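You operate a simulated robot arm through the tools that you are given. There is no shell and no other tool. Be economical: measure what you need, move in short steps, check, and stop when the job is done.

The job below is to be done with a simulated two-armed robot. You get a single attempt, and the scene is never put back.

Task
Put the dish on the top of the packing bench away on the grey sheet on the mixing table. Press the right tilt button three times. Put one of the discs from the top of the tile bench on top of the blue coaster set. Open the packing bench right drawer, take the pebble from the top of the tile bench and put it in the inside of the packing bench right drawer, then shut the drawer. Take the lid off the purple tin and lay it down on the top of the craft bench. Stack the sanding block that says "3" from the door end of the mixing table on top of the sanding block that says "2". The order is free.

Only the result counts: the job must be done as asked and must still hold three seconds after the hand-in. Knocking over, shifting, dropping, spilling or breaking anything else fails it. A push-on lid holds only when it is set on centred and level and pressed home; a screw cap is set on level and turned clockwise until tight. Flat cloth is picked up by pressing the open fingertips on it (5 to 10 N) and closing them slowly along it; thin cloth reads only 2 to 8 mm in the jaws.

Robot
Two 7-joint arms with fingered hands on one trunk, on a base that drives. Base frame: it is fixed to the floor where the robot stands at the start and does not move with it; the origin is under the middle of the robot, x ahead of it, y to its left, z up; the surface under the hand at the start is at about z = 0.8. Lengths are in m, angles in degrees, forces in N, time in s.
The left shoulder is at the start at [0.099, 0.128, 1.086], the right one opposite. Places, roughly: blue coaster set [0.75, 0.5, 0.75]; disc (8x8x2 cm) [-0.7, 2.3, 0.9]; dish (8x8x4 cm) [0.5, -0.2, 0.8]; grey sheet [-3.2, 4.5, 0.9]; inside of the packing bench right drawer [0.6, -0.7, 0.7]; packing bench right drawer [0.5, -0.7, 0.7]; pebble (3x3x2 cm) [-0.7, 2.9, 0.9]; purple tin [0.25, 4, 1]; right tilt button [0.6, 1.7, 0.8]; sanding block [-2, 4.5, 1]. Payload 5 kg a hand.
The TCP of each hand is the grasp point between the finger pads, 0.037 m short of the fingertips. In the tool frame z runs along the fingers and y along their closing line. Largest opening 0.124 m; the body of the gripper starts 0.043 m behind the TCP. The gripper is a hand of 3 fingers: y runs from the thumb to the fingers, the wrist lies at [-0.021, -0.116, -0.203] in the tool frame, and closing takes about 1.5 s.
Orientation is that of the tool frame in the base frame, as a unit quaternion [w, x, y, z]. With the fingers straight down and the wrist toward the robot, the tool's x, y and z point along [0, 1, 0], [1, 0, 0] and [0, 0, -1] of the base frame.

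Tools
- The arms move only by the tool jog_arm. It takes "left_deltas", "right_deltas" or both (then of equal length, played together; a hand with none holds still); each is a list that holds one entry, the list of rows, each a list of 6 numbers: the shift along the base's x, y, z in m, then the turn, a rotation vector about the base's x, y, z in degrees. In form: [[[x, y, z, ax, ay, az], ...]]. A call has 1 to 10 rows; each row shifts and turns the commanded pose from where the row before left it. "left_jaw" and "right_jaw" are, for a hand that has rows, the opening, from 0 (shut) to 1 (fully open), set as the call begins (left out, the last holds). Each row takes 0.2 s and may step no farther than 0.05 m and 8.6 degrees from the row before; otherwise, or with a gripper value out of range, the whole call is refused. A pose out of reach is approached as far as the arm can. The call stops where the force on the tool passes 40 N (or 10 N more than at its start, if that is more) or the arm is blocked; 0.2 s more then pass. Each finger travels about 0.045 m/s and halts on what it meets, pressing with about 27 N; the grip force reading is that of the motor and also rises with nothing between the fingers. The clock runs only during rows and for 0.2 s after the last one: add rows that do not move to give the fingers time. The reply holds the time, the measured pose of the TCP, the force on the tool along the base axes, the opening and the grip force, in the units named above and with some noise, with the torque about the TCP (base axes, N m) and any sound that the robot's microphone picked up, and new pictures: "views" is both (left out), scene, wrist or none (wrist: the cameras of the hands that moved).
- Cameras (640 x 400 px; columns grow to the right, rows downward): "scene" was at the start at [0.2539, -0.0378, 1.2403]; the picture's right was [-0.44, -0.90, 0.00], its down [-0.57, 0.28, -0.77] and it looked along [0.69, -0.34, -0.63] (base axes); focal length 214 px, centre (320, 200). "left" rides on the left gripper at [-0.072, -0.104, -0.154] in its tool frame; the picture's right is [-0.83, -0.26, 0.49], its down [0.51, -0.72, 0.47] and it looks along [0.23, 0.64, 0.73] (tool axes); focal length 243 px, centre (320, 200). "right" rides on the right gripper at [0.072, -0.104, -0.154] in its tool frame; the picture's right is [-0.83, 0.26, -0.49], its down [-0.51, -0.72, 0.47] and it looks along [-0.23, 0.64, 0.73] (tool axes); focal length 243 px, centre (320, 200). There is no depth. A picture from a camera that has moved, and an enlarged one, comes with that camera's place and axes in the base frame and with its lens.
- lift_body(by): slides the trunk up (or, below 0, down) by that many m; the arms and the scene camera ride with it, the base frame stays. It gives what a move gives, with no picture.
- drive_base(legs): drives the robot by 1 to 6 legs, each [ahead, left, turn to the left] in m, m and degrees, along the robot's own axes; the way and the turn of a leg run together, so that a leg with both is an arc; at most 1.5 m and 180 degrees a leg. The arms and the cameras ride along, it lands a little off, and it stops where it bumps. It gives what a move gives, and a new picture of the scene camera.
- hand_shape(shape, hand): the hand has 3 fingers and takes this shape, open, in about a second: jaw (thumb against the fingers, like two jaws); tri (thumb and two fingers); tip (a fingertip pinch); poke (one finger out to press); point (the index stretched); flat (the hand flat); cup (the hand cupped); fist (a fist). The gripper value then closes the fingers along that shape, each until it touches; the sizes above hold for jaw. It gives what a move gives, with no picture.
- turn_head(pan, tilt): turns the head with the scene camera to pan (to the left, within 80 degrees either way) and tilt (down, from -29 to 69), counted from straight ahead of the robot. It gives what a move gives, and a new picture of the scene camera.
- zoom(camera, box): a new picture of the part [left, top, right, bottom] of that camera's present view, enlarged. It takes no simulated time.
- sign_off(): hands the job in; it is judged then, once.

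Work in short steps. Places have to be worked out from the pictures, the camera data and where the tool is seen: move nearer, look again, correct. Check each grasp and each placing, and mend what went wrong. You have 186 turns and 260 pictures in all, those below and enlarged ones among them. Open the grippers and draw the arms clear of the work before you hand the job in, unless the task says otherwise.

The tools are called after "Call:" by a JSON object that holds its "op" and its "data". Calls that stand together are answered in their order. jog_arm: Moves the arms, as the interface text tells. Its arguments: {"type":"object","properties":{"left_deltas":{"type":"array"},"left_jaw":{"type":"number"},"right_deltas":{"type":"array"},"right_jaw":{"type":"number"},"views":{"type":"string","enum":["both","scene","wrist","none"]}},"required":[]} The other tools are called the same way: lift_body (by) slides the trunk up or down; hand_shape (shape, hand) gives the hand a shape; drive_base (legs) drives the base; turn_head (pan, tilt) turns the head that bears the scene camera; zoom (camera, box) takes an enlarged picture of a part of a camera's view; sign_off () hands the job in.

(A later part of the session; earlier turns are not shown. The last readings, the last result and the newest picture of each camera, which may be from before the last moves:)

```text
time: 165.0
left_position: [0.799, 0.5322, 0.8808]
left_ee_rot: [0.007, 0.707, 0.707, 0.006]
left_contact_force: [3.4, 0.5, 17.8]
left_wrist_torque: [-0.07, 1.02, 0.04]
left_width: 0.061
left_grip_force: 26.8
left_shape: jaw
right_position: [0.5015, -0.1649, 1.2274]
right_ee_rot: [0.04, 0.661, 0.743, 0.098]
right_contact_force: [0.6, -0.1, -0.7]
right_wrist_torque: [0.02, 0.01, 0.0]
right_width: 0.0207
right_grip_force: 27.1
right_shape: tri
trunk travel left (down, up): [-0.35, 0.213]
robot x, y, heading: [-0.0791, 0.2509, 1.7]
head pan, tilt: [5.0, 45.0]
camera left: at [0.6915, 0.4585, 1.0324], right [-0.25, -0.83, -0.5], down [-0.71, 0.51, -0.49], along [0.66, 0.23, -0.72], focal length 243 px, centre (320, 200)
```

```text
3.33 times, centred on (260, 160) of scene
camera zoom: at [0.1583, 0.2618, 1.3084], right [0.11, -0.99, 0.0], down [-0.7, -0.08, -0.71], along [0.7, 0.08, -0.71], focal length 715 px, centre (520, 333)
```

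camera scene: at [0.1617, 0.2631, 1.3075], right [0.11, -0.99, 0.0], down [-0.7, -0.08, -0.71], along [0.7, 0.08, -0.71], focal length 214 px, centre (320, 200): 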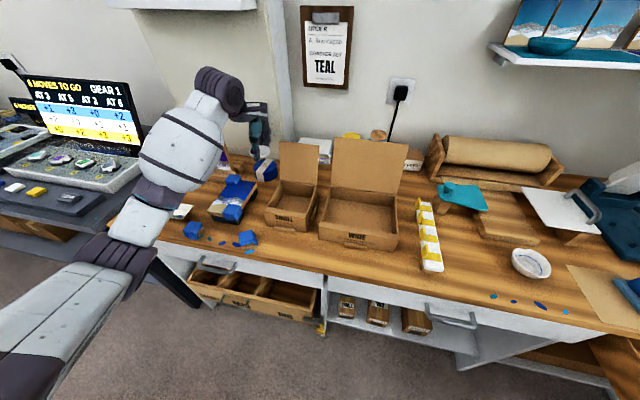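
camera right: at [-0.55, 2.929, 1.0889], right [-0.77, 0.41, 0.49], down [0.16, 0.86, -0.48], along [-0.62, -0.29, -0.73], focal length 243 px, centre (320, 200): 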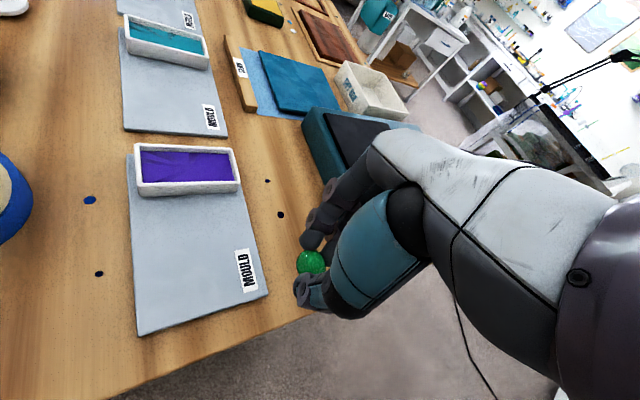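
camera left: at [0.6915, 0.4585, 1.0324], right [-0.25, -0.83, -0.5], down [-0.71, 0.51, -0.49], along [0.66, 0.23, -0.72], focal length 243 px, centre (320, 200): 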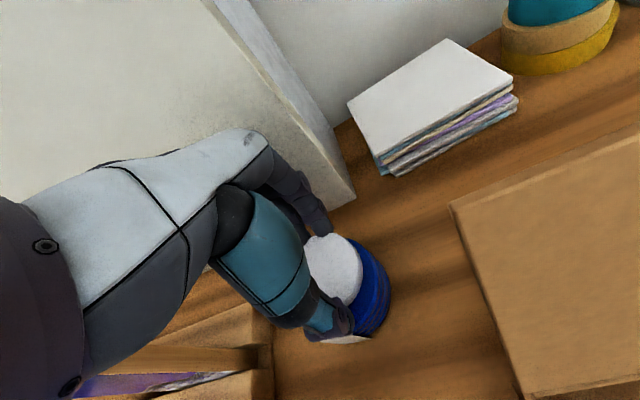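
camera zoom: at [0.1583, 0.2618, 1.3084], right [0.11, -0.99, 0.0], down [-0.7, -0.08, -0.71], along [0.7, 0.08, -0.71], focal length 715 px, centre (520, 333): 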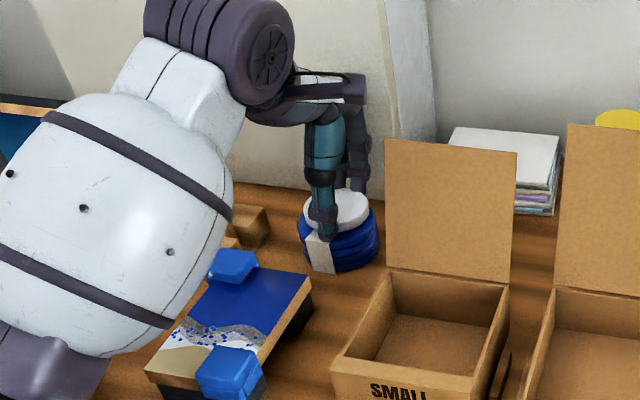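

The disc is down on the set (18 N). I ease up 1 mm and open gently.

Call:
{"op": "jog_arm", "data": {"left_deltas": [[[0, 0, 0.002, 0, 0, 0], [0, 0, 0, 0, 0, 0], [0, 0, 0, 0, 0, 0], [0, 0, 0, 0, 0, 0], [0, 0, 0, 0, 0, 0]]], "left_jaw": 0.8, "views": "wrist"}}

Call:
{"op": "zoom", "data": {"camera": "left", "box": [260, 190, 430, 350]}}

Call:
{"op": "zoom", "data": {"camera": "scene", "box": [190, 100, 330, 220]}}

```text
time: 166.2
left_position: [0.7972, 0.5318, 0.879]
left_ee_rot: [0.005, 0.708, 0.707, 0.005]
left_contact_force: [-23.4, 1.6, 2.2]
left_wrist_torque: [0.01, -0.56, 0.42]
left_width: 0.0938
left_grip_force: 0.0
left_shape: jaw
right_position: [0.5009, -0.1626, 1.228]
right_ee_rot: [0.04, 0.662, 0.742, 0.098]
right_contact_force: [0.4, -0.1, 0.1]
right_wrist_torque: [-0.01, -0.01, 0.04]
right_width: 0.0209
right_grip_force: 26.8
right_shape: tri
trunk travel left (down, up): [-0.35, 0.213]
robot x, y, heading: [-0.0802, 0.2486, 1.6]
head pan, tilt: [5.0, 45.0]
camera left: at [0.6907, 0.4594, 1.0318], right [-0.25, -0.83, -0.5], down [-0.71, 0.51, -0.48], along [0.65, 0.23, -0.72], focal length 243 px, centre (320, 200)
```

left: 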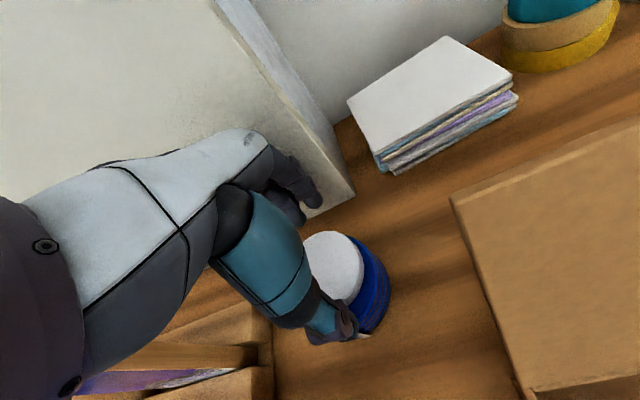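

```text
2.50 times, centred on (345, 270) of left
camera zoom: at [0.6907, 0.4594, 1.0318], right [-0.25, -0.83, -0.5], down [-0.71, 0.51, -0.48], along [0.65, 0.23, -0.72], focal length 606 px, centre (258, 25)
```

zoom: 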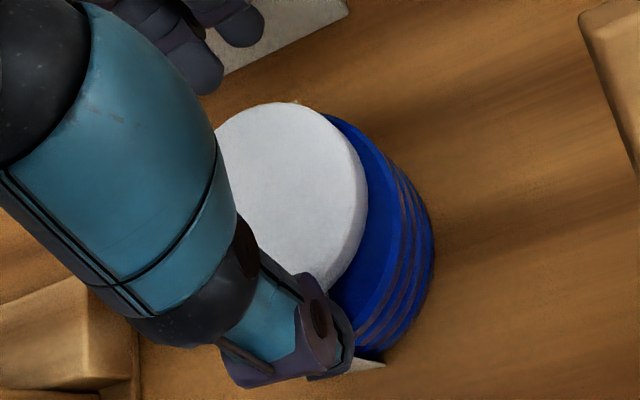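

```text
3.33 times, centred on (260, 160) of scene
camera zoom: at [0.1575, 0.2628, 1.3083], right [0.12, -0.99, 0.0], down [-0.7, -0.08, -0.71], along [0.7, 0.08, -0.71], focal length 715 px, centre (520, 333)
```

zoom: 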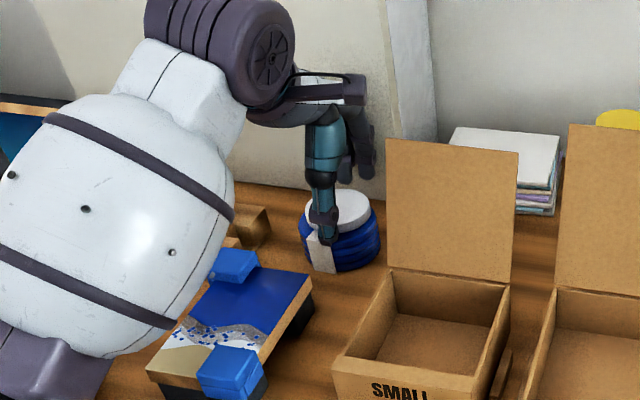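

The disc sits centred on the set. The fingers press the pillar slightly, so I shift back 1 cm while rising straight up.

Call:
{"op": "jog_arm", "data": {"left_deltas": [[[-0.008, 0, 0.0, 0, 0, 0], [0, 0, 0.015, 0, 0, 0], [0, 0, 0.03, 0, 0, 0], [0, 0, 0.04, 0, 0, 0], [0, 0, 0.045, 0, 0, 0], [0, 0, 0.045, 0, 0, 0], [-0.03, -0.01, 0.035, 0, 0, 0], [-0.04, -0.02, 0, 0, 0, 0], [-0.04, -0.02, 0, 0, 0, 0]]], "views": "scene"}}

Call:
{"op": "zoom", "data": {"camera": "scene", "box": [140, 110, 300, 230]}}

```text
time: 168.2
left_position: [0.6824, 0.4825, 1.0886]
left_ee_rot: [0.005, 0.707, 0.707, 0.006]
left_contact_force: [-0.8, 0.1, 0.7]
left_wrist_torque: [0.02, 0.01, -0.03]
left_width: 0.0988
left_grip_force: 0.0
left_shape: jaw
right_position: [0.5024, -0.1628, 1.2273]
right_ee_rot: [0.04, 0.661, 0.743, 0.098]
right_contact_force: [0.0, 0.5, 0.1]
right_wrist_torque: [-0.02, -0.03, -0.02]
right_width: 0.0207
right_grip_force: 27.4
right_shape: tri
trunk travel left (down, up): [-0.35, 0.213]
robot x, y, heading: [-0.079, 0.2499, 1.5]
head pan, tilt: [5.0, 45.0]
camera scene: at [0.1593, 0.2632, 1.308], right [0.11, -0.99, 0.0], down [-0.7, -0.08, -0.71], along [0.7, 0.08, -0.71], focal length 214 px, centre (320, 200)
```

scene: 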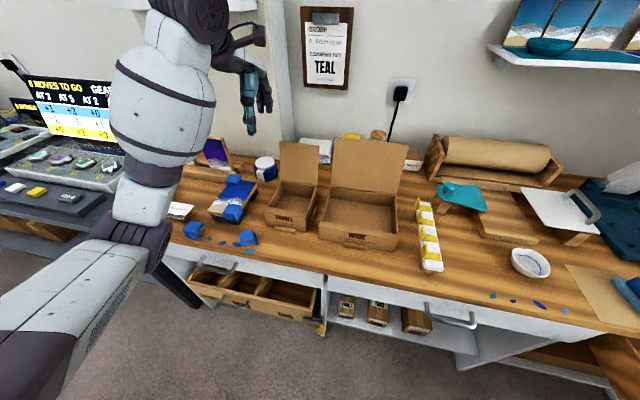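

```text
3.33 times, centred on (220, 170) of scene
camera zoom: at [0.1593, 0.2632, 1.308], right [0.11, -0.99, 0.0], down [-0.7, -0.08, -0.71], along [0.7, 0.08, -0.71], focal length 715 px, centre (653, 300)
```

zoom: 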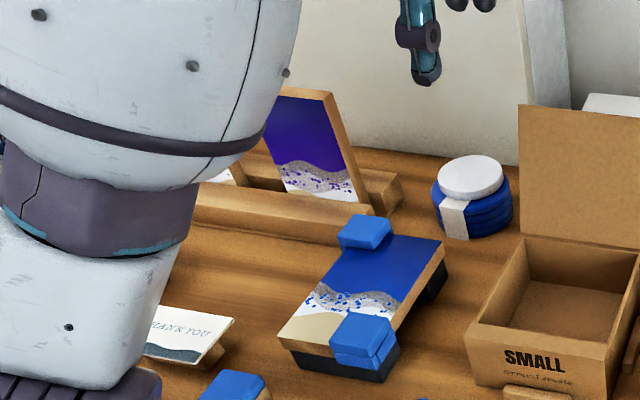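

Done: the disc rests on the blue set and nothing else was disturbed. I raise the trunk, draw the left arm back, and drive to the drawer spot.

Call:
{"op": "lift_body", "data": {"by": 0.15}}

Call:
{"op": "jog_arm", "data": {"left_deltas": [[[-0.03, -0.01, 0.02, 0, 0, 0], [-0.04, -0.01, 0.01, 0, 0, 0], [-0.04, -0.01, 0, 0, 0, 0], [-0.04, -0.01, 0, 0, 0, 0], [-0.04, -0.01, 0, 0, 0, 0]]], "left_jaw": 1, "views": "none"}}

Call:
{"op": "drive_base", "data": {"legs": [[-0.25, 0, 0], [0, -0.31, 0], [0, 0, -17]]}}

Call:
{"op": "turn_head", "data": {"pan": -20, "tilt": 50}}

```text
time: 170.0
left_position: [0.6827, 0.4819, 1.2362]
left_ee_rot: [0.004, 0.707, 0.707, 0.005]
left_contact_force: [0.1, 0.9, -0.6]
left_wrist_torque: [-0.01, 0.01, 0.01]
left_width: 0.099
left_grip_force: 0.1
left_shape: jaw
right_position: [0.504, -0.1653, 1.3753]
right_ee_rot: [0.038, 0.662, 0.742, 0.096]
right_contact_force: [0.8, 1.0, -0.6]
right_wrist_torque: [-0.04, 0.0, 0.03]
right_width: 0.0208
right_grip_force: 27.5
right_shape: tri
trunk travel left (down, up): [-0.5, 0.063]
robot x, y, heading: [-0.0774, 0.2485, 1.9]
head pan, tilt: [5.0, 45.0]
```

```text
time: 171.2
left_position: [0.4883, 0.4324, 1.2704]
left_ee_rot: [0.006, 0.707, 0.707, 0.006]
left_contact_force: [-0.8, 0.8, 0.5]
left_wrist_torque: [0.0, -0.01, -0.01]
left_width: 0.124
left_grip_force: 0.0
left_shape: jaw
right_position: [0.5007, -0.1629, 1.3777]
right_ee_rot: [0.04, 0.662, 0.742, 0.098]
right_contact_force: [-0.1, -1.1, -0.9]
right_wrist_torque: [0.0, -0.03, -0.02]
right_width: 0.0209
right_grip_force: 27.0
right_shape: tri
trunk travel left (down, up): [-0.5, 0.063]
robot x, y, heading: [-0.0754, 0.249, 1.6]
head pan, tilt: [5.0, 45.0]
```

```text
time: 176.9
left_position: [0.2773, -0.0524, 1.2693]
left_ee_rot: [0.005, 0.803, 0.595, 0.004]
left_contact_force: [-0.2, -0.2, 0.2]
left_wrist_torque: [-0.01, -0.02, -0.01]
left_width: 0.1236
left_grip_force: 0.1
left_shape: jaw
right_position: [0.1159, -0.6263, 1.3753]
right_ee_rot: [0.052, 0.764, 0.637, 0.089]
right_contact_force: [0.4, 0.0, -0.1]
right_wrist_torque: [0.0, -0.02, 0.01]
right_width: 0.0208
right_grip_force: 27.2
right_shape: tri
trunk travel left (down, up): [-0.5, 0.063]
robot x, y, heading: [-0.3246, -0.0644, -15.2]
head pan, tilt: [5.0, 45.0]
camera scene: at [-0.1471, -0.1041, 1.4776], right [-0.18, -0.98, 0.0], down [-0.7, 0.13, -0.71], along [0.7, -0.13, -0.71], focal length 214 px, centre (320, 200)
```

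scene: 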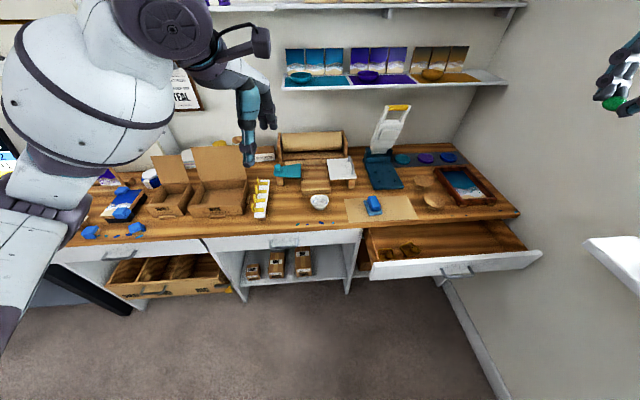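

```text
time: 177.8
left_position: [0.2772, -0.0542, 1.2699]
left_ee_rot: [0.006, 0.803, 0.596, 0.003]
left_contact_force: [-0.4, 0.2, -0.3]
left_wrist_torque: [0.03, 0.0, -0.04]
left_width: 0.1237
left_grip_force: 0.1
left_shape: jaw
right_position: [0.1145, -0.6271, 1.3785]
right_ee_rot: [0.053, 0.763, 0.638, 0.09]
right_contact_force: [-0.2, 0.3, -0.9]
right_wrist_torque: [-0.02, 0.02, 0.03]
right_width: 0.0207
right_grip_force: 27.1
right_shape: tri
trunk travel left (down, up): [-0.5, 0.063]
robot x, y, heading: [-0.3217, -0.0664, -15.3]
head pan, tilt: [-20.0, 50.0]
camera scene: at [-0.165, -0.1345, 1.4709], right [-0.58, -0.82, 0.0], down [-0.63, 0.44, -0.64], along [0.53, -0.37, -0.77], focal length 214 px, centre (320, 200)
```

scene: 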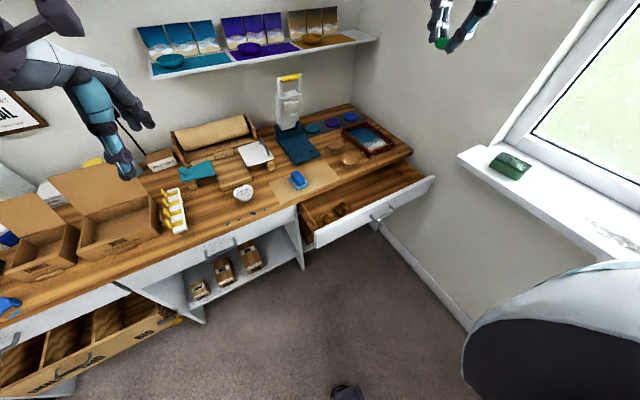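

The drawer opening's middle is near (0.25, -0.71). I lower the trunk and bring the pebble over it.

Call:
{"op": "lift_body", "data": {"by": -0.2}}

Call:
{"op": "jog_arm", "data": {"right_deltas": [[[0.02, -0.015, -0.03, 0, 6, 0], [0.03, -0.015, -0.03, 0, 6, 0], [0.03, -0.015, -0.03, 0, 0, 0], [0.03, -0.02, -0.03, 0, 0, 0], [0.03, -0.02, -0.03, 0, 0, 0], [0, 0, -0.045, 0, 0, 0], [0, 0, -0.045, 0, 0, 0]]]}}

Call:
{"op": "zoom", "data": {"camera": "scene", "box": [280, 110, 480, 260]}}

```text
time: 179.9
left_position: [0.2774, -0.0543, 1.0684]
left_ee_rot: [0.006, 0.803, 0.596, 0.005]
left_contact_force: [-0.2, 0.3, -0.3]
left_wrist_torque: [0.01, 0.01, 0.0]
left_width: 0.1235
left_grip_force: 0.1
left_shape: jaw
right_position: [0.1144, -0.628, 1.1764]
right_ee_rot: [0.054, 0.762, 0.639, 0.089]
right_contact_force: [0.7, 0.3, -0.2]
right_wrist_torque: [-0.03, -0.02, 0.04]
right_width: 0.0209
right_grip_force: 26.6
right_shape: tri
trunk travel left (down, up): [-0.3, 0.263]
robot x, y, heading: [-0.3217, -0.0616, -15.2]
head pan, tilt: [-20.0, 50.0]
```

```text
time: 181.5
left_position: [0.2786, -0.0549, 1.0694]
left_ee_rot: [0.005, 0.803, 0.595, 0.003]
left_contact_force: [0.2, 0.0, 0.2]
left_wrist_torque: [0.02, 0.03, 0.0]
left_width: 0.124
left_grip_force: 0.0
left_shape: jaw
right_position: [0.2571, -0.7158, 0.9352]
right_ee_rot: [-0.014, 0.768, 0.64, 0.008]
right_contact_force: [1.3, -0.1, -0.3]
right_wrist_torque: [0.04, 0.04, 0.01]
right_width: 0.0208
right_grip_force: 27.2
right_shape: tri
trunk travel left (down, up): [-0.3, 0.263]
robot x, y, heading: [-0.3228, -0.0644, -15.3]
head pan, tilt: [-20.0, 50.0]
camera scene: at [-0.0934, -0.1551, 1.2504], right [-0.58, -0.82, 0.0], down [-0.63, 0.44, -0.64], along [0.52, -0.37, -0.77], focal length 214 px, centre (320, 200)
camera right: at [0.1673, -0.6292, 1.0925], right [0.11, -0.88, 0.46], down [-0.8, -0.35, -0.48], along [0.59, -0.32, -0.75], focal length 243 px, centre (320, 200)
```

scene: 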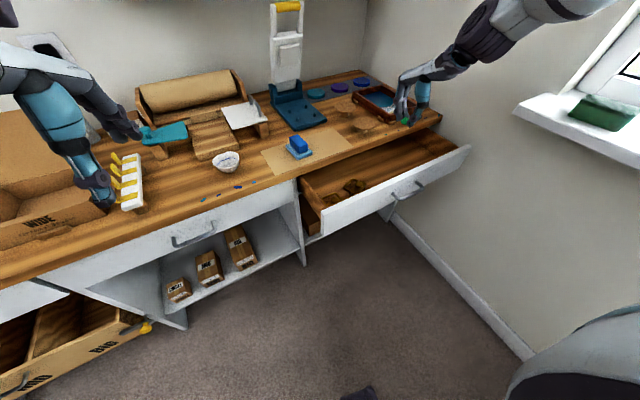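
right: 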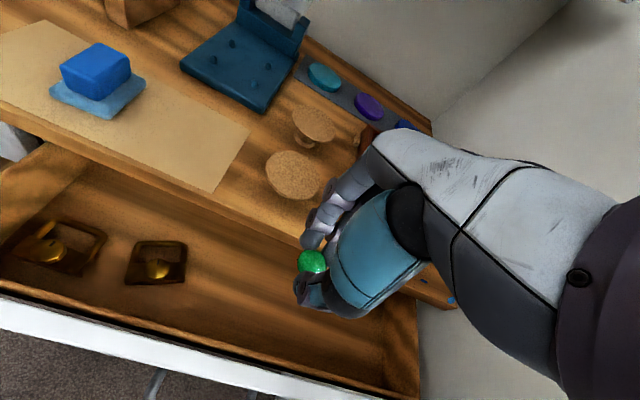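

```text
2.67 times, centred on (380, 185) of scene
camera zoom: at [-0.0934, -0.1551, 1.2504], right [-0.58, -0.82, 0.0], down [-0.63, 0.44, -0.64], along [0.52, -0.37, -0.77], focal length 572 px, centre (160, 240)
```

zoom: 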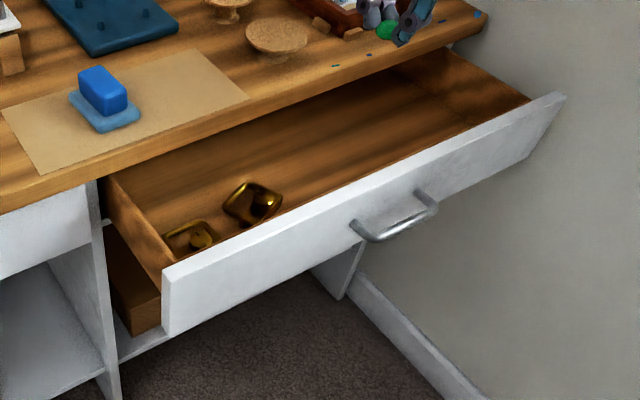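

Straight down from here lies in the clear right part of the drawer. I lower the pebble in.

Call:
{"op": "jog_arm", "data": {"right_deltas": [[[-0.003, 0, -0.045, 0, 0, 0], [0, 0, -0.045, 0, 0, 0], [0, 0, -0.04, 0, 0, 0], [0, 0, -0.03, 0, 0, 0], [0, 0, -0.02, 0, 0, 0], [0, 0, -0.015, 0, 0, 0]]]}}

Call:
{"op": "zoom", "data": {"camera": "scene", "box": [280, 110, 480, 260]}}

```text
time: 182.9
left_position: [0.2773, -0.0542, 1.0692]
left_ee_rot: [0.006, 0.803, 0.596, 0.004]
left_contact_force: [-0.2, -0.4, 0.3]
left_wrist_torque: [0.01, 0.0, 0.02]
left_width: 0.1237
left_grip_force: 0.1
left_shape: jaw
right_position: [0.2518, -0.7146, 0.7429]
right_ee_rot: [-0.013, 0.767, 0.641, 0.01]
right_contact_force: [-0.4, -0.2, -0.1]
right_wrist_torque: [0.07, -0.01, 0.01]
right_width: 0.0206
right_grip_force: 27.2
right_shape: tri
trunk travel left (down, up): [-0.3, 0.263]
robot x, y, heading: [-0.324, -0.0642, -15.1]
head pan, tilt: [-20.0, 50.0]
camera scene: at [-0.0949, -0.1542, 1.2508], right [-0.58, -0.82, 0.0], down [-0.63, 0.44, -0.64], along [0.52, -0.37, -0.77], focal length 214 px, centre (320, 200)
camera right: at [0.1613, -0.6279, 0.8984], right [0.11, -0.88, 0.46], down [-0.8, -0.35, -0.48], along [0.59, -0.32, -0.74], focal length 243 px, centre (320, 200)
```

scene: 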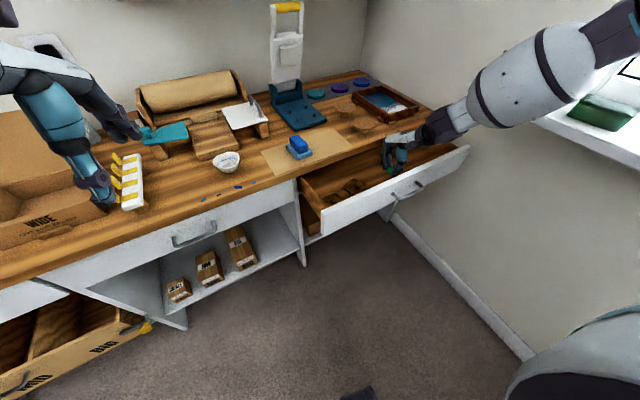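
right: 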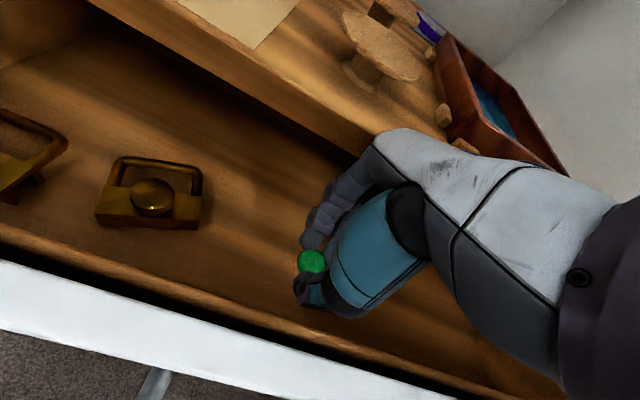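

```text
2.67 times, centred on (380, 185) of scene
camera zoom: at [-0.0949, -0.1542, 1.2508], right [-0.58, -0.82, 0.0], down [-0.63, 0.44, -0.64], along [0.52, -0.37, -0.77], focal length 572 px, centre (160, 240)
```

zoom: 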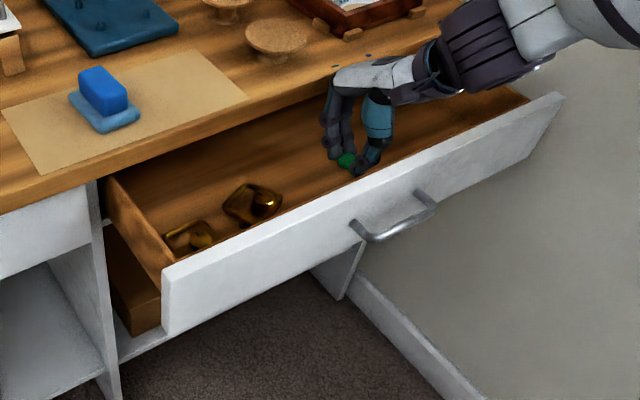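

The pebble hangs just above the drawer floor. I lower until it touches, then release.

Call:
{"op": "jog_arm", "data": {"right_deltas": [[[0, 0, -0.008, 0, 0, 0], [0, 0, -0.008, 0, 0, 0], [0, 0, -0.006, 0, 0, 0], [0, 0, -0.006, 0, 0, 0]]], "views": "wrist"}}

```text
time: 183.9
left_position: [0.2771, -0.0539, 1.0694]
left_ee_rot: [0.005, 0.804, 0.595, 0.004]
left_contact_force: [0.2, 0.6, 0.1]
left_wrist_torque: [-0.03, -0.02, 0.0]
left_width: 0.1239
left_grip_force: 0.0
left_shape: jaw
right_position: [0.2529, -0.7136, 0.7139]
right_ee_rot: [-0.013, 0.768, 0.641, 0.009]
right_contact_force: [0.3, 0.5, 0.4]
right_wrist_torque: [-0.02, -0.01, 0.03]
right_width: 0.0202
right_grip_force: 27.0
right_shape: tri
trunk travel left (down, up): [-0.3, 0.263]
robot x, y, heading: [-0.32, -0.0641, -15.3]
head pan, tilt: [-20.0, 50.0]
camera right: at [0.1633, -0.6273, 0.8707], right [0.11, -0.88, 0.46], down [-0.8, -0.35, -0.48], along [0.59, -0.32, -0.74], focal length 243 px, centre (320, 200)
```

right: 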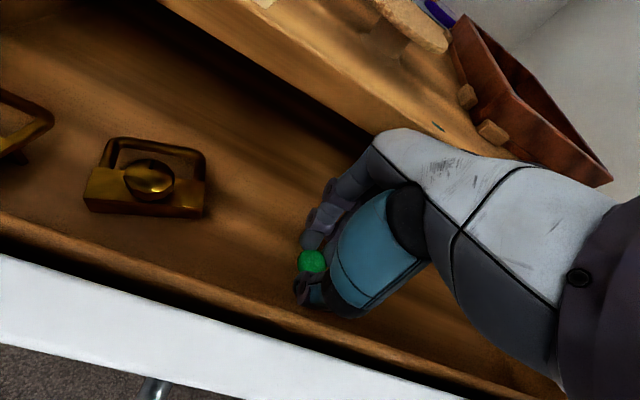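

Still no contact. I move 1.5 cm inward (away from the front wall) and a bit lower, then open.

Call:
{"op": "jog_arm", "data": {"right_deltas": [[[0.015, 0, -0.006, 0, 0, 0], [0, 0, -0.006, 0, 0, 0], [0, 0, -0.005, 0, 0, 0]]], "views": "none"}}

Call:
{"op": "jog_arm", "data": {"right_deltas": [[[0, 0, 0, 0, 0, 0], [0, 0, 0, 0, 0, 0], [0, 0, 0, 0, 0, 0], [0, 0, 0, 0, 0, 0]]], "right_jaw": 0.5, "views": "wrist"}}

```text
time: 184.7
left_position: [0.2738, -0.052, 1.0712]
left_ee_rot: [0.007, 0.803, 0.595, 0.004]
left_contact_force: [-0.1, 0.3, 0.4]
left_wrist_torque: [-0.03, -0.03, -0.02]
left_width: 0.1241
left_grip_force: 0.1
left_shape: jaw
right_position: [0.2689, -0.7132, 0.7034]
right_ee_rot: [-0.009, 0.768, 0.64, 0.01]
right_contact_force: [1.1, -4.3, 36.4]
right_wrist_torque: [-0.06, 0.65, 0.19]
right_width: 0.0218
right_grip_force: 27.1
right_shape: tri
trunk travel left (down, up): [-0.3, 0.263]
robot x, y, heading: [-0.3214, -0.059, -15.2]
head pan, tilt: [-20.0, 50.0]
```

```text
time: 185.7
left_position: [0.2742, -0.0505, 1.0706]
left_ee_rot: [0.007, 0.803, 0.596, 0.006]
left_contact_force: [0.4, -0.2, 0.2]
left_wrist_torque: [0.0, -0.01, -0.01]
left_width: 0.124
left_grip_force: 0.1
left_shape: jaw
right_position: [0.267, -0.711, 0.7032]
right_ee_rot: [-0.01, 0.767, 0.641, 0.009]
right_contact_force: [-0.6, 1.9, 44.4]
right_wrist_torque: [0.31, -0.33, -0.04]
right_width: 0.0527
right_grip_force: 0.0
right_shape: tri
trunk travel left (down, up): [-0.3, 0.263]
robot x, y, heading: [-0.3221, -0.0614, -15.5]
head pan, tilt: [-20.0, 50.0]
camera right: at [0.1763, -0.6244, 0.8582], right [0.11, -0.88, 0.47], down [-0.8, -0.36, -0.48], along [0.59, -0.32, -0.74], focal length 243 px, centre (320, 200)
```

right: 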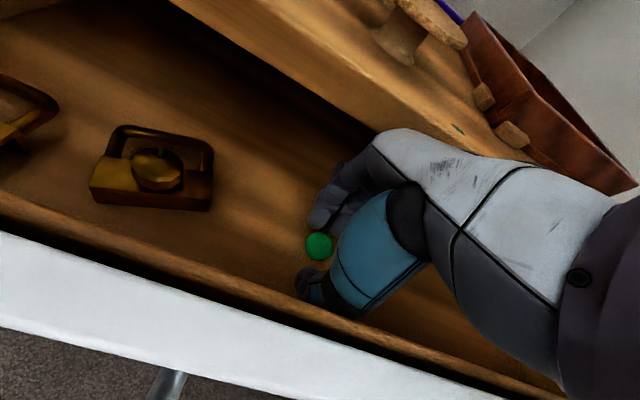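

The pebble is on the drawer floor between the open fingers. I lift straight out.

Call:
{"op": "jog_arm", "data": {"right_deltas": [[[0, 0, 0.015, 0, 0, 0], [0, 0, 0.03, 0, 0, 0], [0, 0, 0.04, 0, 0, 0], [0, 0, 0.04, 0, 0, 0], [0, 0, 0.04, 0, 0, 0], [-0.01, 0.01, 0.04, 0, 0, 0], [-0.03, 0.02, 0.03, 0, 0, 0], [-0.03, 0.02, 0.03, 0, 0, 0], [-0.04, 0.02, 0, 0, 0, 0], [-0.04, 0.02, 0, 0, 0, 0]]], "views": "scene"}}

Call:
{"op": "zoom", "data": {"camera": "scene", "box": [280, 110, 480, 260]}}

```text
time: 187.9
left_position: [0.276, -0.0537, 1.0699]
left_ee_rot: [0.007, 0.804, 0.595, 0.005]
left_contact_force: [0.5, 0.0, 0.6]
left_wrist_torque: [0.0, -0.03, 0.02]
left_width: 0.1238
left_grip_force: 0.1
left_shape: jaw
right_position: [0.1125, -0.6301, 0.963]
right_ee_rot: [-0.015, 0.766, 0.643, 0.014]
right_contact_force: [-1.8, 0.4, -0.8]
right_wrist_torque: [0.0, -0.05, 0.02]
right_width: 0.0619
right_grip_force: 0.1
right_shape: tri
right hand out of reach, approached as far as the arm can: row 10
trunk travel left (down, up): [-0.3, 0.263]
robot x, y, heading: [-0.3218, -0.0641, -15.4]
head pan, tilt: [-20.0, 50.0]
camera scene: at [-0.0969, -0.153, 1.2513], right [-0.58, -0.82, 0.0], down [-0.62, 0.44, -0.64], along [0.53, -0.37, -0.76], focal length 214 px, centre (320, 200)
```

scene: 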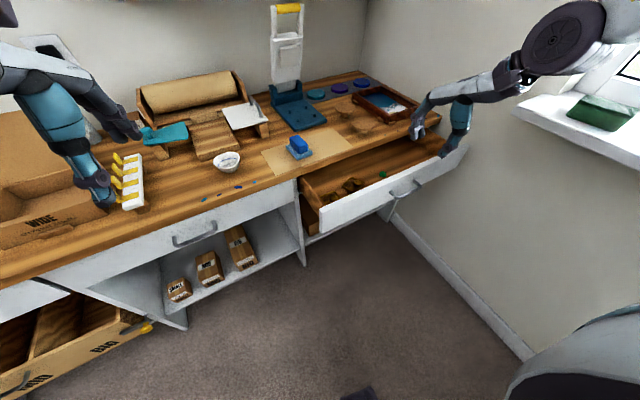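

```text
2.67 times, centred on (380, 185) of scene
camera zoom: at [-0.0969, -0.153, 1.2513], right [-0.58, -0.82, 0.0], down [-0.62, 0.44, -0.64], along [0.53, -0.37, -0.76], focal length 572 px, centre (160, 240)
```

zoom: 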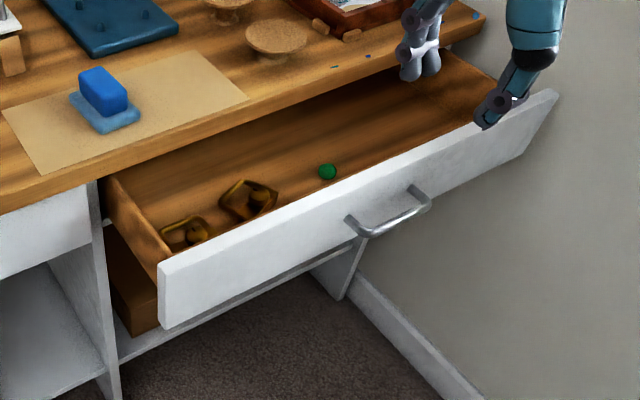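

The pebble lies in the drawer. Next I back off a little, close the hand and turn it to point forward so I can push the drawer shut left of its handle.

Call:
{"op": "drive_base", "data": {"legs": [[-0.12, 0, 0]]}}

Call:
{"op": "hand_shape", "data": {"hand": "right", "shape": "jaw"}}

Call:
{"op": "jog_arm", "data": {"right_deltas": [[[0, 0, 0, 0, 0, 7.7], [0, 0, 0, 0, 0, 7.7], [0, 0, -0.02, 0, -8.5, 0], [0, 0, -0.03, 0, -8.5, 0], [0, 0, -0.03, 0, -8.5, 0], [0, 0, -0.03, 0, -8.5, 0], [0, 0, -0.03, 0, -8.5, 0], [0, 0, -0.03, 0, -8.5, 0], [0, 0, -0.03, 0, -8.5, 0], [0, 0, -0.03, 0, -8.5, 0]]], "right_jaw": 0}}

```text
time: 189.2
left_position: [0.1662, -0.023, 1.0681]
left_ee_rot: [0.006, 0.803, 0.596, 0.004]
left_contact_force: [-0.4, 0.4, 0.0]
left_wrist_torque: [0.03, 0.0, 0.0]
left_width: 0.124
left_grip_force: 0.0
left_shape: jaw
right_position: [0.0039, -0.6016, 0.9603]
right_ee_rot: [-0.016, 0.765, 0.643, 0.013]
right_contact_force: [-0.6, 0.2, 0.4]
right_wrist_torque: [0.02, 0.0, -0.02]
right_width: 0.0621
right_grip_force: 0.1
right_shape: tri
trunk travel left (down, up): [-0.3, 0.263]
robot x, y, heading: [-0.4316, -0.0309, -14.8]
head pan, tilt: [-20.0, 50.0]
camera scene: at [-0.2061, -0.1228, 1.2505], right [-0.58, -0.82, 0.0], down [-0.63, 0.44, -0.64], along [0.52, -0.37, -0.77], focal length 214 px, centre (320, 200)
```

scene: 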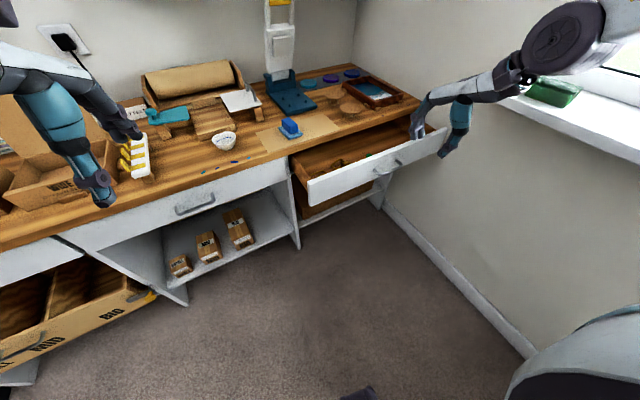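

```text
time: 190.1
left_position: [0.1648, -0.0223, 1.07]
left_ee_rot: [0.005, 0.803, 0.596, 0.005]
left_contact_force: [1.0, -0.1, -0.5]
left_wrist_torque: [-0.04, -0.03, 0.0]
left_width: 0.1236
left_grip_force: 0.1
left_shape: jaw
right_position: [0.002, -0.6, 0.9612]
right_ee_rot: [-0.016, 0.766, 0.643, 0.014]
right_contact_force: [0.0, 0.5, -0.1]
right_wrist_torque: [0.01, 0.01, -0.01]
right_width: 0.1239
right_grip_force: 0.1
right_shape: jaw
trunk travel left (down, up): [-0.3, 0.263]
robot x, y, heading: [-0.4375, -0.032, -15.4]
head pan, tilt: [-20.0, 50.0]
```

```text
time: 192.2
left_position: [0.1658, -0.0231, 1.0679]
left_ee_rot: [0.005, 0.803, 0.596, 0.004]
left_contact_force: [1.2, 0.3, -0.5]
left_wrist_torque: [-0.01, 0.02, 0.02]
left_width: 0.1237
left_grip_force: 0.1
left_shape: jaw
right_position: [0.0037, -0.6011, 0.7284]
right_ee_rot: [0.399, 0.551, 0.623, 0.386]
right_contact_force: [1.1, -0.2, -0.3]
right_wrist_torque: [0.0, 0.0, 0.02]
right_width: 0.0
right_grip_force: 26.9
right_shape: jaw
trunk travel left (down, up): [-0.3, 0.263]
robot x, y, heading: [-0.4336, -0.0324, -15.5]
head pan, tilt: [-20.0, 50.0]
camera scene: at [-0.206, -0.1231, 1.2505], right [-0.58, -0.82, 0.0], down [-0.63, 0.44, -0.64], along [0.52, -0.37, -0.77], focal length 214 px, centre (320, 200)
camera right: at [-0.1834, -0.5442, 0.6868], right [-0.29, -0.82, 0.49], down [0.2, -0.55, -0.81], along [0.94, -0.14, 0.33], focal length 243 px, centre (320, 200)
```

scene: 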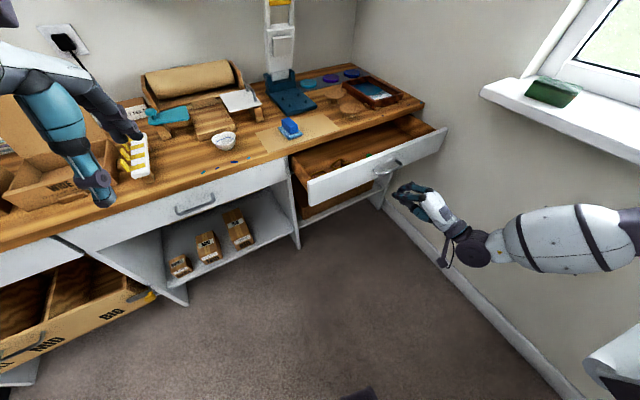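
right: 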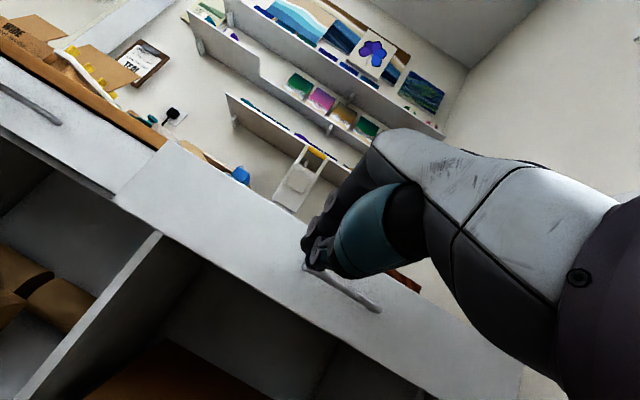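

The closed fingertips point at the drawer front just left of the handle. I shift 1.5 cm left and push forward.

Call:
{"op": "jog_arm", "data": {"right_deltas": [[[0.03, 0.015, 0, 0, 0, 0], [0.04, 0, 0, 0, 0, 0], [0.03, 0, 0, 0, 0, 0], [0.02, 0, 0, 0, 0, 0], [0.02, 0, 0, 0, 0, 0], [0.02, 0, 0, 0, 0, 0], [0.02, 0, 0, 0, 0, 0], [0.02, 0, 0, 0, 0, 0], [0.02, 0, 0, 0, 0, 0], [0.02, 0, 0, 0, 0, 0]]], "views": "scene"}}

```text
time: 194.4
left_position: [0.166, -0.0227, 1.0688]
left_ee_rot: [0.005, 0.803, 0.597, 0.004]
left_contact_force: [-0.3, 0.0, 0.3]
left_wrist_torque: [-0.02, 0.0, -0.01]
left_width: 0.1238
left_grip_force: 0.1
left_shape: jaw
right_position: [0.2421, -0.5857, 0.7302]
right_ee_rot: [0.399, 0.551, 0.624, 0.384]
right_contact_force: [0.6, -0.6, 0.0]
right_wrist_torque: [0.01, 0.03, -0.01]
right_width: 0.0
right_grip_force: 27.0
right_shape: jaw
trunk travel left (down, up): [-0.3, 0.263]
robot x, y, heading: [-0.4347, -0.0283, -15.2]
head pan, tilt: [-20.0, 50.0]
camera scene: at [-0.2065, -0.1225, 1.2507], right [-0.58, -0.82, 0.0], down [-0.63, 0.44, -0.64], along [0.52, -0.37, -0.77], focal length 214 px, centre (320, 200)
```

scene: 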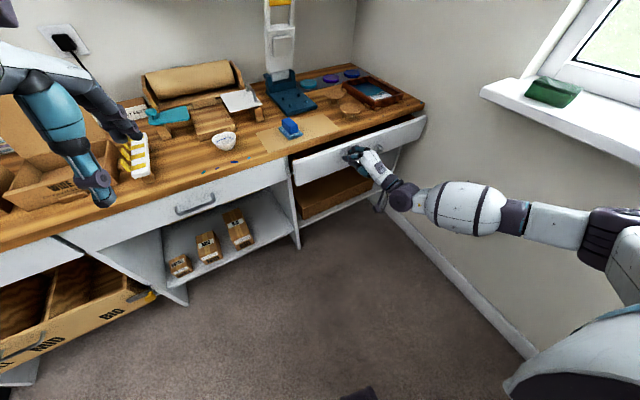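

The drawer is sliding in smoothly. I push the rest of the way until it stops.

Call:
{"op": "jog_arm", "data": {"right_deltas": [[[0.015, 0, 0, 0, 0, 0], [0.015, 0, 0, 0, 0, 0], [0.01, 0, 0, 0, 0, 0], [0.01, 0, 0, 0, 0, 0], [0.008, 0, 0, 0, 0, 0], [0.008, 0, 0, 0, 0, 0], [0.006, 0, 0, 0, 0, 0], [0.006, 0, 0, 0, 0, 0]]], "views": "none"}}

Call:
{"op": "zoom", "data": {"camera": "scene", "box": [250, 90, 450, 240]}}

```text
time: 196.1
left_position: [0.1599, -0.0231, 1.0703]
left_ee_rot: [0.006, 0.804, 0.595, 0.005]
left_contact_force: [1.5, -0.7, 0.8]
left_wrist_torque: [0.03, 0.02, 0.01]
left_width: 0.1239
left_grip_force: 0.0
left_shape: jaw
right_position: [0.3059, -0.5849, 0.7333]
right_ee_rot: [0.4, 0.55, 0.623, 0.386]
right_contact_force: [-30.9, 7.8, 10.2]
right_wrist_torque: [0.07, -0.12, 0.33]
right_width: 0.0
right_grip_force: 27.8
right_shape: jaw
trunk travel left (down, up): [-0.3, 0.263]
robot x, y, heading: [-0.4362, -0.0318, -15.2]
head pan, tilt: [-20.0, 50.0]
stopped in row 8 (right hand): the force on the tool passed its limit at 49 N (the readings are from after the stop); the commanded pose is now the measured one
```

```text
2.67 times, centred on (350, 165) of scene
camera zoom: at [-0.2119, -0.1219, 1.2516], right [-0.58, -0.81, 0.0], down [-0.62, 0.44, -0.64], along [0.53, -0.37, -0.76], focal length 572 px, centre (240, 293)
```

zoom: 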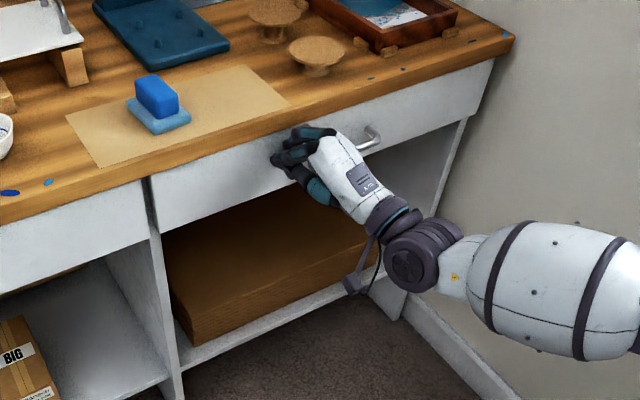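

The drawer is fully shut. I back the hand off, turn it down again, and then reposition to take the dish with the right hand.

Call:
{"op": "jog_arm", "data": {"right_deltas": [[[-0.04, 0, 0, 0, 0, 0], [-0.045, 0, 0, 0, 0, 0], [-0.045, 0, 0, 0, 0, 0], [-0.04, 0, 0.02, 0, 8.5, 0], [-0.03, 0, 0.03, 0, 8.5, 0], [-0.02, 0, 0.04, 0, 8.5, 0], [0, 0, 0.04, 0, 8.5, 0], [0, 0, 0.04, 0, 8.5, 0], [0, 0.01, 0.04, 0, 8.5, 0], [0, 0.01, 0.04, 0, 8.5, 0]]], "views": "none"}}

Call:
{"op": "jog_arm", "data": {"right_deltas": [[[0, 0.01, 0.04, 0, 8.5, 0], [0, 0.01, 0.04, 0, 0, -7], [0, 0.02, 0.03, 0, 0, -7], [0, 0.02, 0.03, 0, 0, -7]]], "right_jaw": 1, "views": "none"}}

Call:
{"op": "drive_base", "data": {"legs": [[0, 0.1, 15.3], [0.18, 0, 0]]}}

Call:
{"op": "turn_head", "data": {"pan": -15, "tilt": 45}}

```text
time: 198.3
left_position: [0.1648, -0.0207, 1.069]
left_ee_rot: [0.007, 0.803, 0.596, 0.004]
left_contact_force: [-0.9, 0.9, 0.3]
left_wrist_torque: [-0.01, 0.02, 0.0]
left_width: 0.1238
left_grip_force: 0.0
left_shape: jaw
right_position: [0.0887, -0.562, 0.9815]
right_ee_rot: [0.038, 0.669, 0.74, 0.06]
right_contact_force: [0.3, 0.4, 1.3]
right_wrist_torque: [-0.03, 0.09, 0.0]
right_width: 0.0
right_grip_force: 26.6
right_shape: jaw
trunk travel left (down, up): [-0.3, 0.263]
robot x, y, heading: [-0.437, -0.0287, -15.4]
head pan, tilt: [-20.0, 50.0]
```

```text
time: 199.3
left_position: [0.1628, -0.0231, 1.07]
left_ee_rot: [0.005, 0.803, 0.596, 0.005]
left_contact_force: [-0.1, 0.2, 0.5]
left_wrist_torque: [0.01, -0.02, 0.03]
left_width: 0.1239
left_grip_force: 0.2
left_shape: jaw
right_position: [0.0671, -0.6039, 1.1069]
right_ee_rot: [-0.032, 0.77, 0.636, 0.046]
right_contact_force: [0.3, -0.5, 1.3]
right_wrist_torque: [0.02, 0.0, -0.01]
right_width: 0.124
right_grip_force: 0.0
right_shape: jaw
right hand out of reach, approached as far as the arm can: row 3, 4
trunk travel left (down, up): [-0.3, 0.263]
robot x, y, heading: [-0.436, -0.0345, -15.4]
head pan, tilt: [-20.0, 50.0]
```

```text
time: 201.9
left_position: [0.3301, 0.2299, 1.0701]
left_ee_rot: [0.005, 0.719, 0.695, 0.005]
left_contact_force: [-1.1, -0.1, 0.4]
left_wrist_torque: [0.02, -0.01, 0.0]
left_width: 0.1241
left_grip_force: 0.0
left_shape: jaw
right_position: [0.3875, -0.3548, 1.1072]
right_ee_rot: [-0.037, 0.68, 0.731, 0.041]
right_contact_force: [0.0, 0.0, 0.0]
right_wrist_torque: [0.02, -0.01, 0.0]
right_width: 0.1239
right_grip_force: 0.1
right_shape: jaw
trunk travel left (down, up): [-0.3, 0.263]
robot x, y, heading: [-0.2475, 0.0673, -0.4]
head pan, tilt: [-20.0, 50.0]
camera scene: at [-0.004, 0.0378, 1.2512], right [-0.35, -0.94, 0.0], down [-0.72, 0.27, -0.64], along [0.6, -0.22, -0.77], focal length 214 px, centre (320, 200)
```

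scene: 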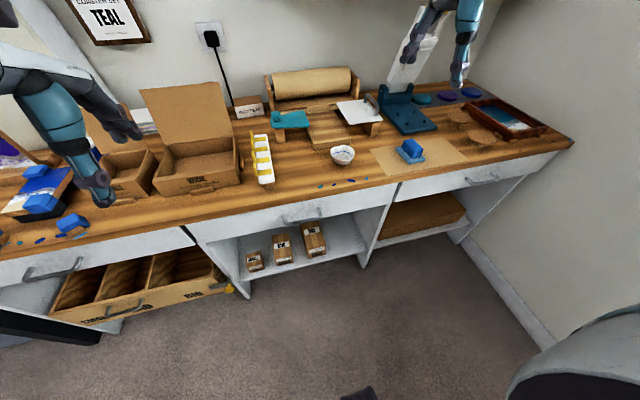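

```text
time: 202.6
left_position: [0.3312, 0.2297, 1.0688]
left_ee_rot: [0.005, 0.719, 0.695, 0.004]
left_contact_force: [-0.3, -0.1, 0.1]
left_wrist_torque: [0.0, 0.04, -0.02]
left_width: 0.1236
left_grip_force: 0.1
left_shape: jaw
right_position: [0.3889, -0.3562, 1.1058]
right_ee_rot: [-0.038, 0.68, 0.731, 0.041]
right_contact_force: [0.2, -0.3, 0.8]
right_wrist_torque: [0.05, -0.01, -0.01]
right_width: 0.1237
right_grip_force: 0.0
right_shape: jaw
trunk travel left (down, up): [-0.3, 0.263]
robot x, y, heading: [-0.2482, 0.0668, -0.4]
head pan, tilt: [-15.0, 45.0]
camera scene: at [0.0041, 0.0431, 1.2575], right [-0.27, -0.96, 0.0], down [-0.68, 0.19, -0.71], along [0.68, -0.19, -0.71], focal length 214 px, centre (320, 200)
```

scene: 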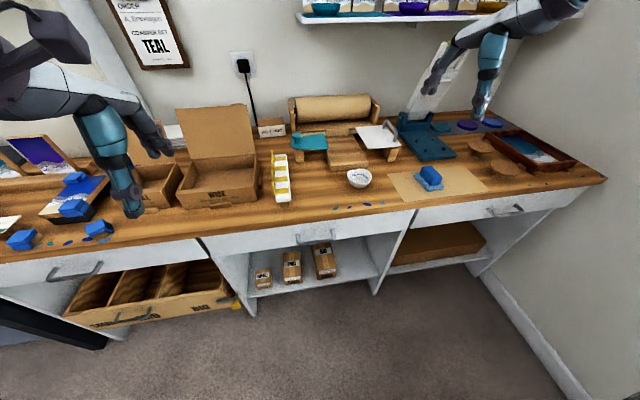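

Drawer is flush. The dish is at about (0.48, -0.218). I bring the open right hand over it and straighten it.

Call:
{"op": "jog_arm", "data": {"right_deltas": [[[0.025, 0.03, -0.01, -6.4, 0, -4], [0.025, 0.035, -0.02, 0, 0, 0], [0.025, 0.035, -0.02, 0, 0, 0], [0.015, 0.035, -0.02, 0, 0, 0], [0, 0, -0.03, 0, 0, 0], [0, 0, -0.03, 0, 0, 0]]]}}

Call:
{"op": "zoom", "data": {"camera": "right", "box": [220, 150, 420, 350]}}

```text
time: 204.0
left_position: [0.332, 0.2294, 1.0693]
left_ee_rot: [0.005, 0.718, 0.696, 0.004]
left_contact_force: [0.5, 0.1, -0.2]
left_wrist_torque: [0.03, 0.02, 0.0]
left_width: 0.1239
left_grip_force: 0.1
left_shape: jaw
right_position: [0.4616, -0.3382, 0.9677]
right_ee_rot: [-0.032, 0.681, 0.731, 0.037]
right_contact_force: [0.3, 0.5, -0.1]
right_wrist_torque: [0.01, 0.0, 0.0]
right_width: 0.1237
right_grip_force: 0.1
right_shape: jaw
right hand out of reach, approached as far as the arm can: row 1, 2, 3, 4, 5
trunk travel left (down, up): [-0.3, 0.263]
robot x, y, heading: [-0.2445, 0.0665, -0.1]
head pan, tilt: [-15.0, 45.0]
camera scene: at [0.0048, 0.0429, 1.2574], right [-0.26, -0.96, 0.0], down [-0.68, 0.19, -0.71], along [0.68, -0.19, -0.71], focal length 214 px, centre (320, 200)
camera right: at [0.3527, -0.2883, 1.1265], right [0.32, -0.85, 0.41], down [-0.68, -0.51, -0.53], along [0.66, -0.11, -0.74], focal length 243 px, centre (320, 200)
```

scene: 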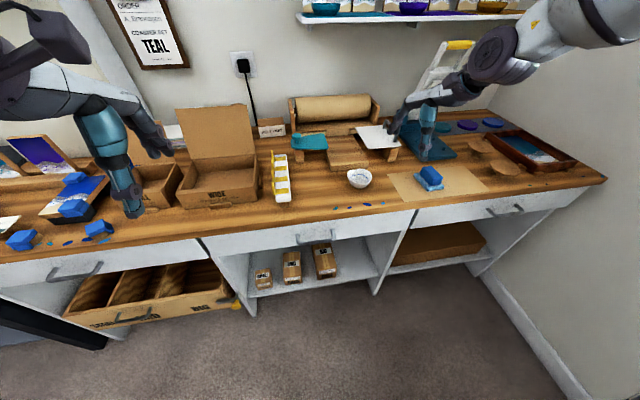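
right: 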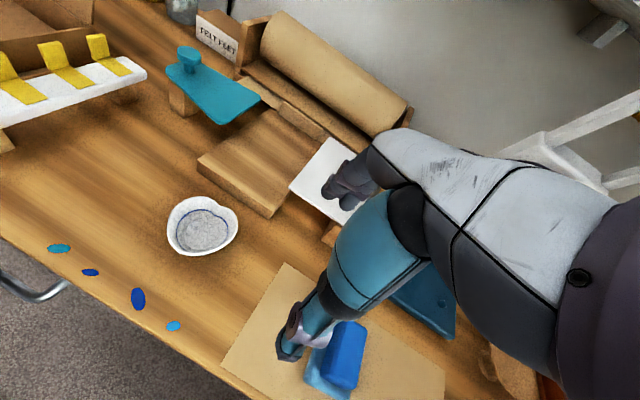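

```text
2.00 times, centred on (320, 250) of right
camera zoom: at [0.3527, -0.2883, 1.1265], right [0.32, -0.85, 0.41], down [-0.68, -0.51, -0.53], along [0.66, -0.11, -0.74], focal length 485 px, centre (320, 100)
```

zoom: 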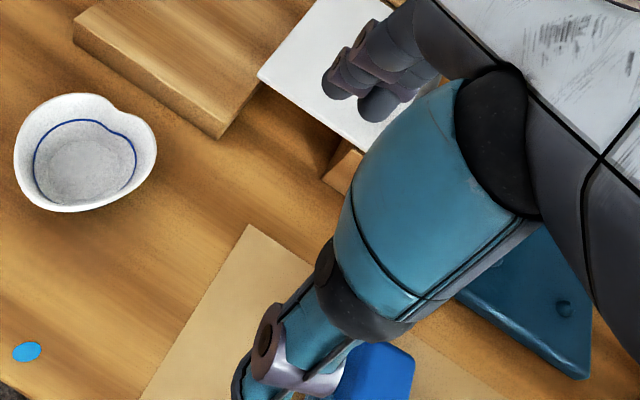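

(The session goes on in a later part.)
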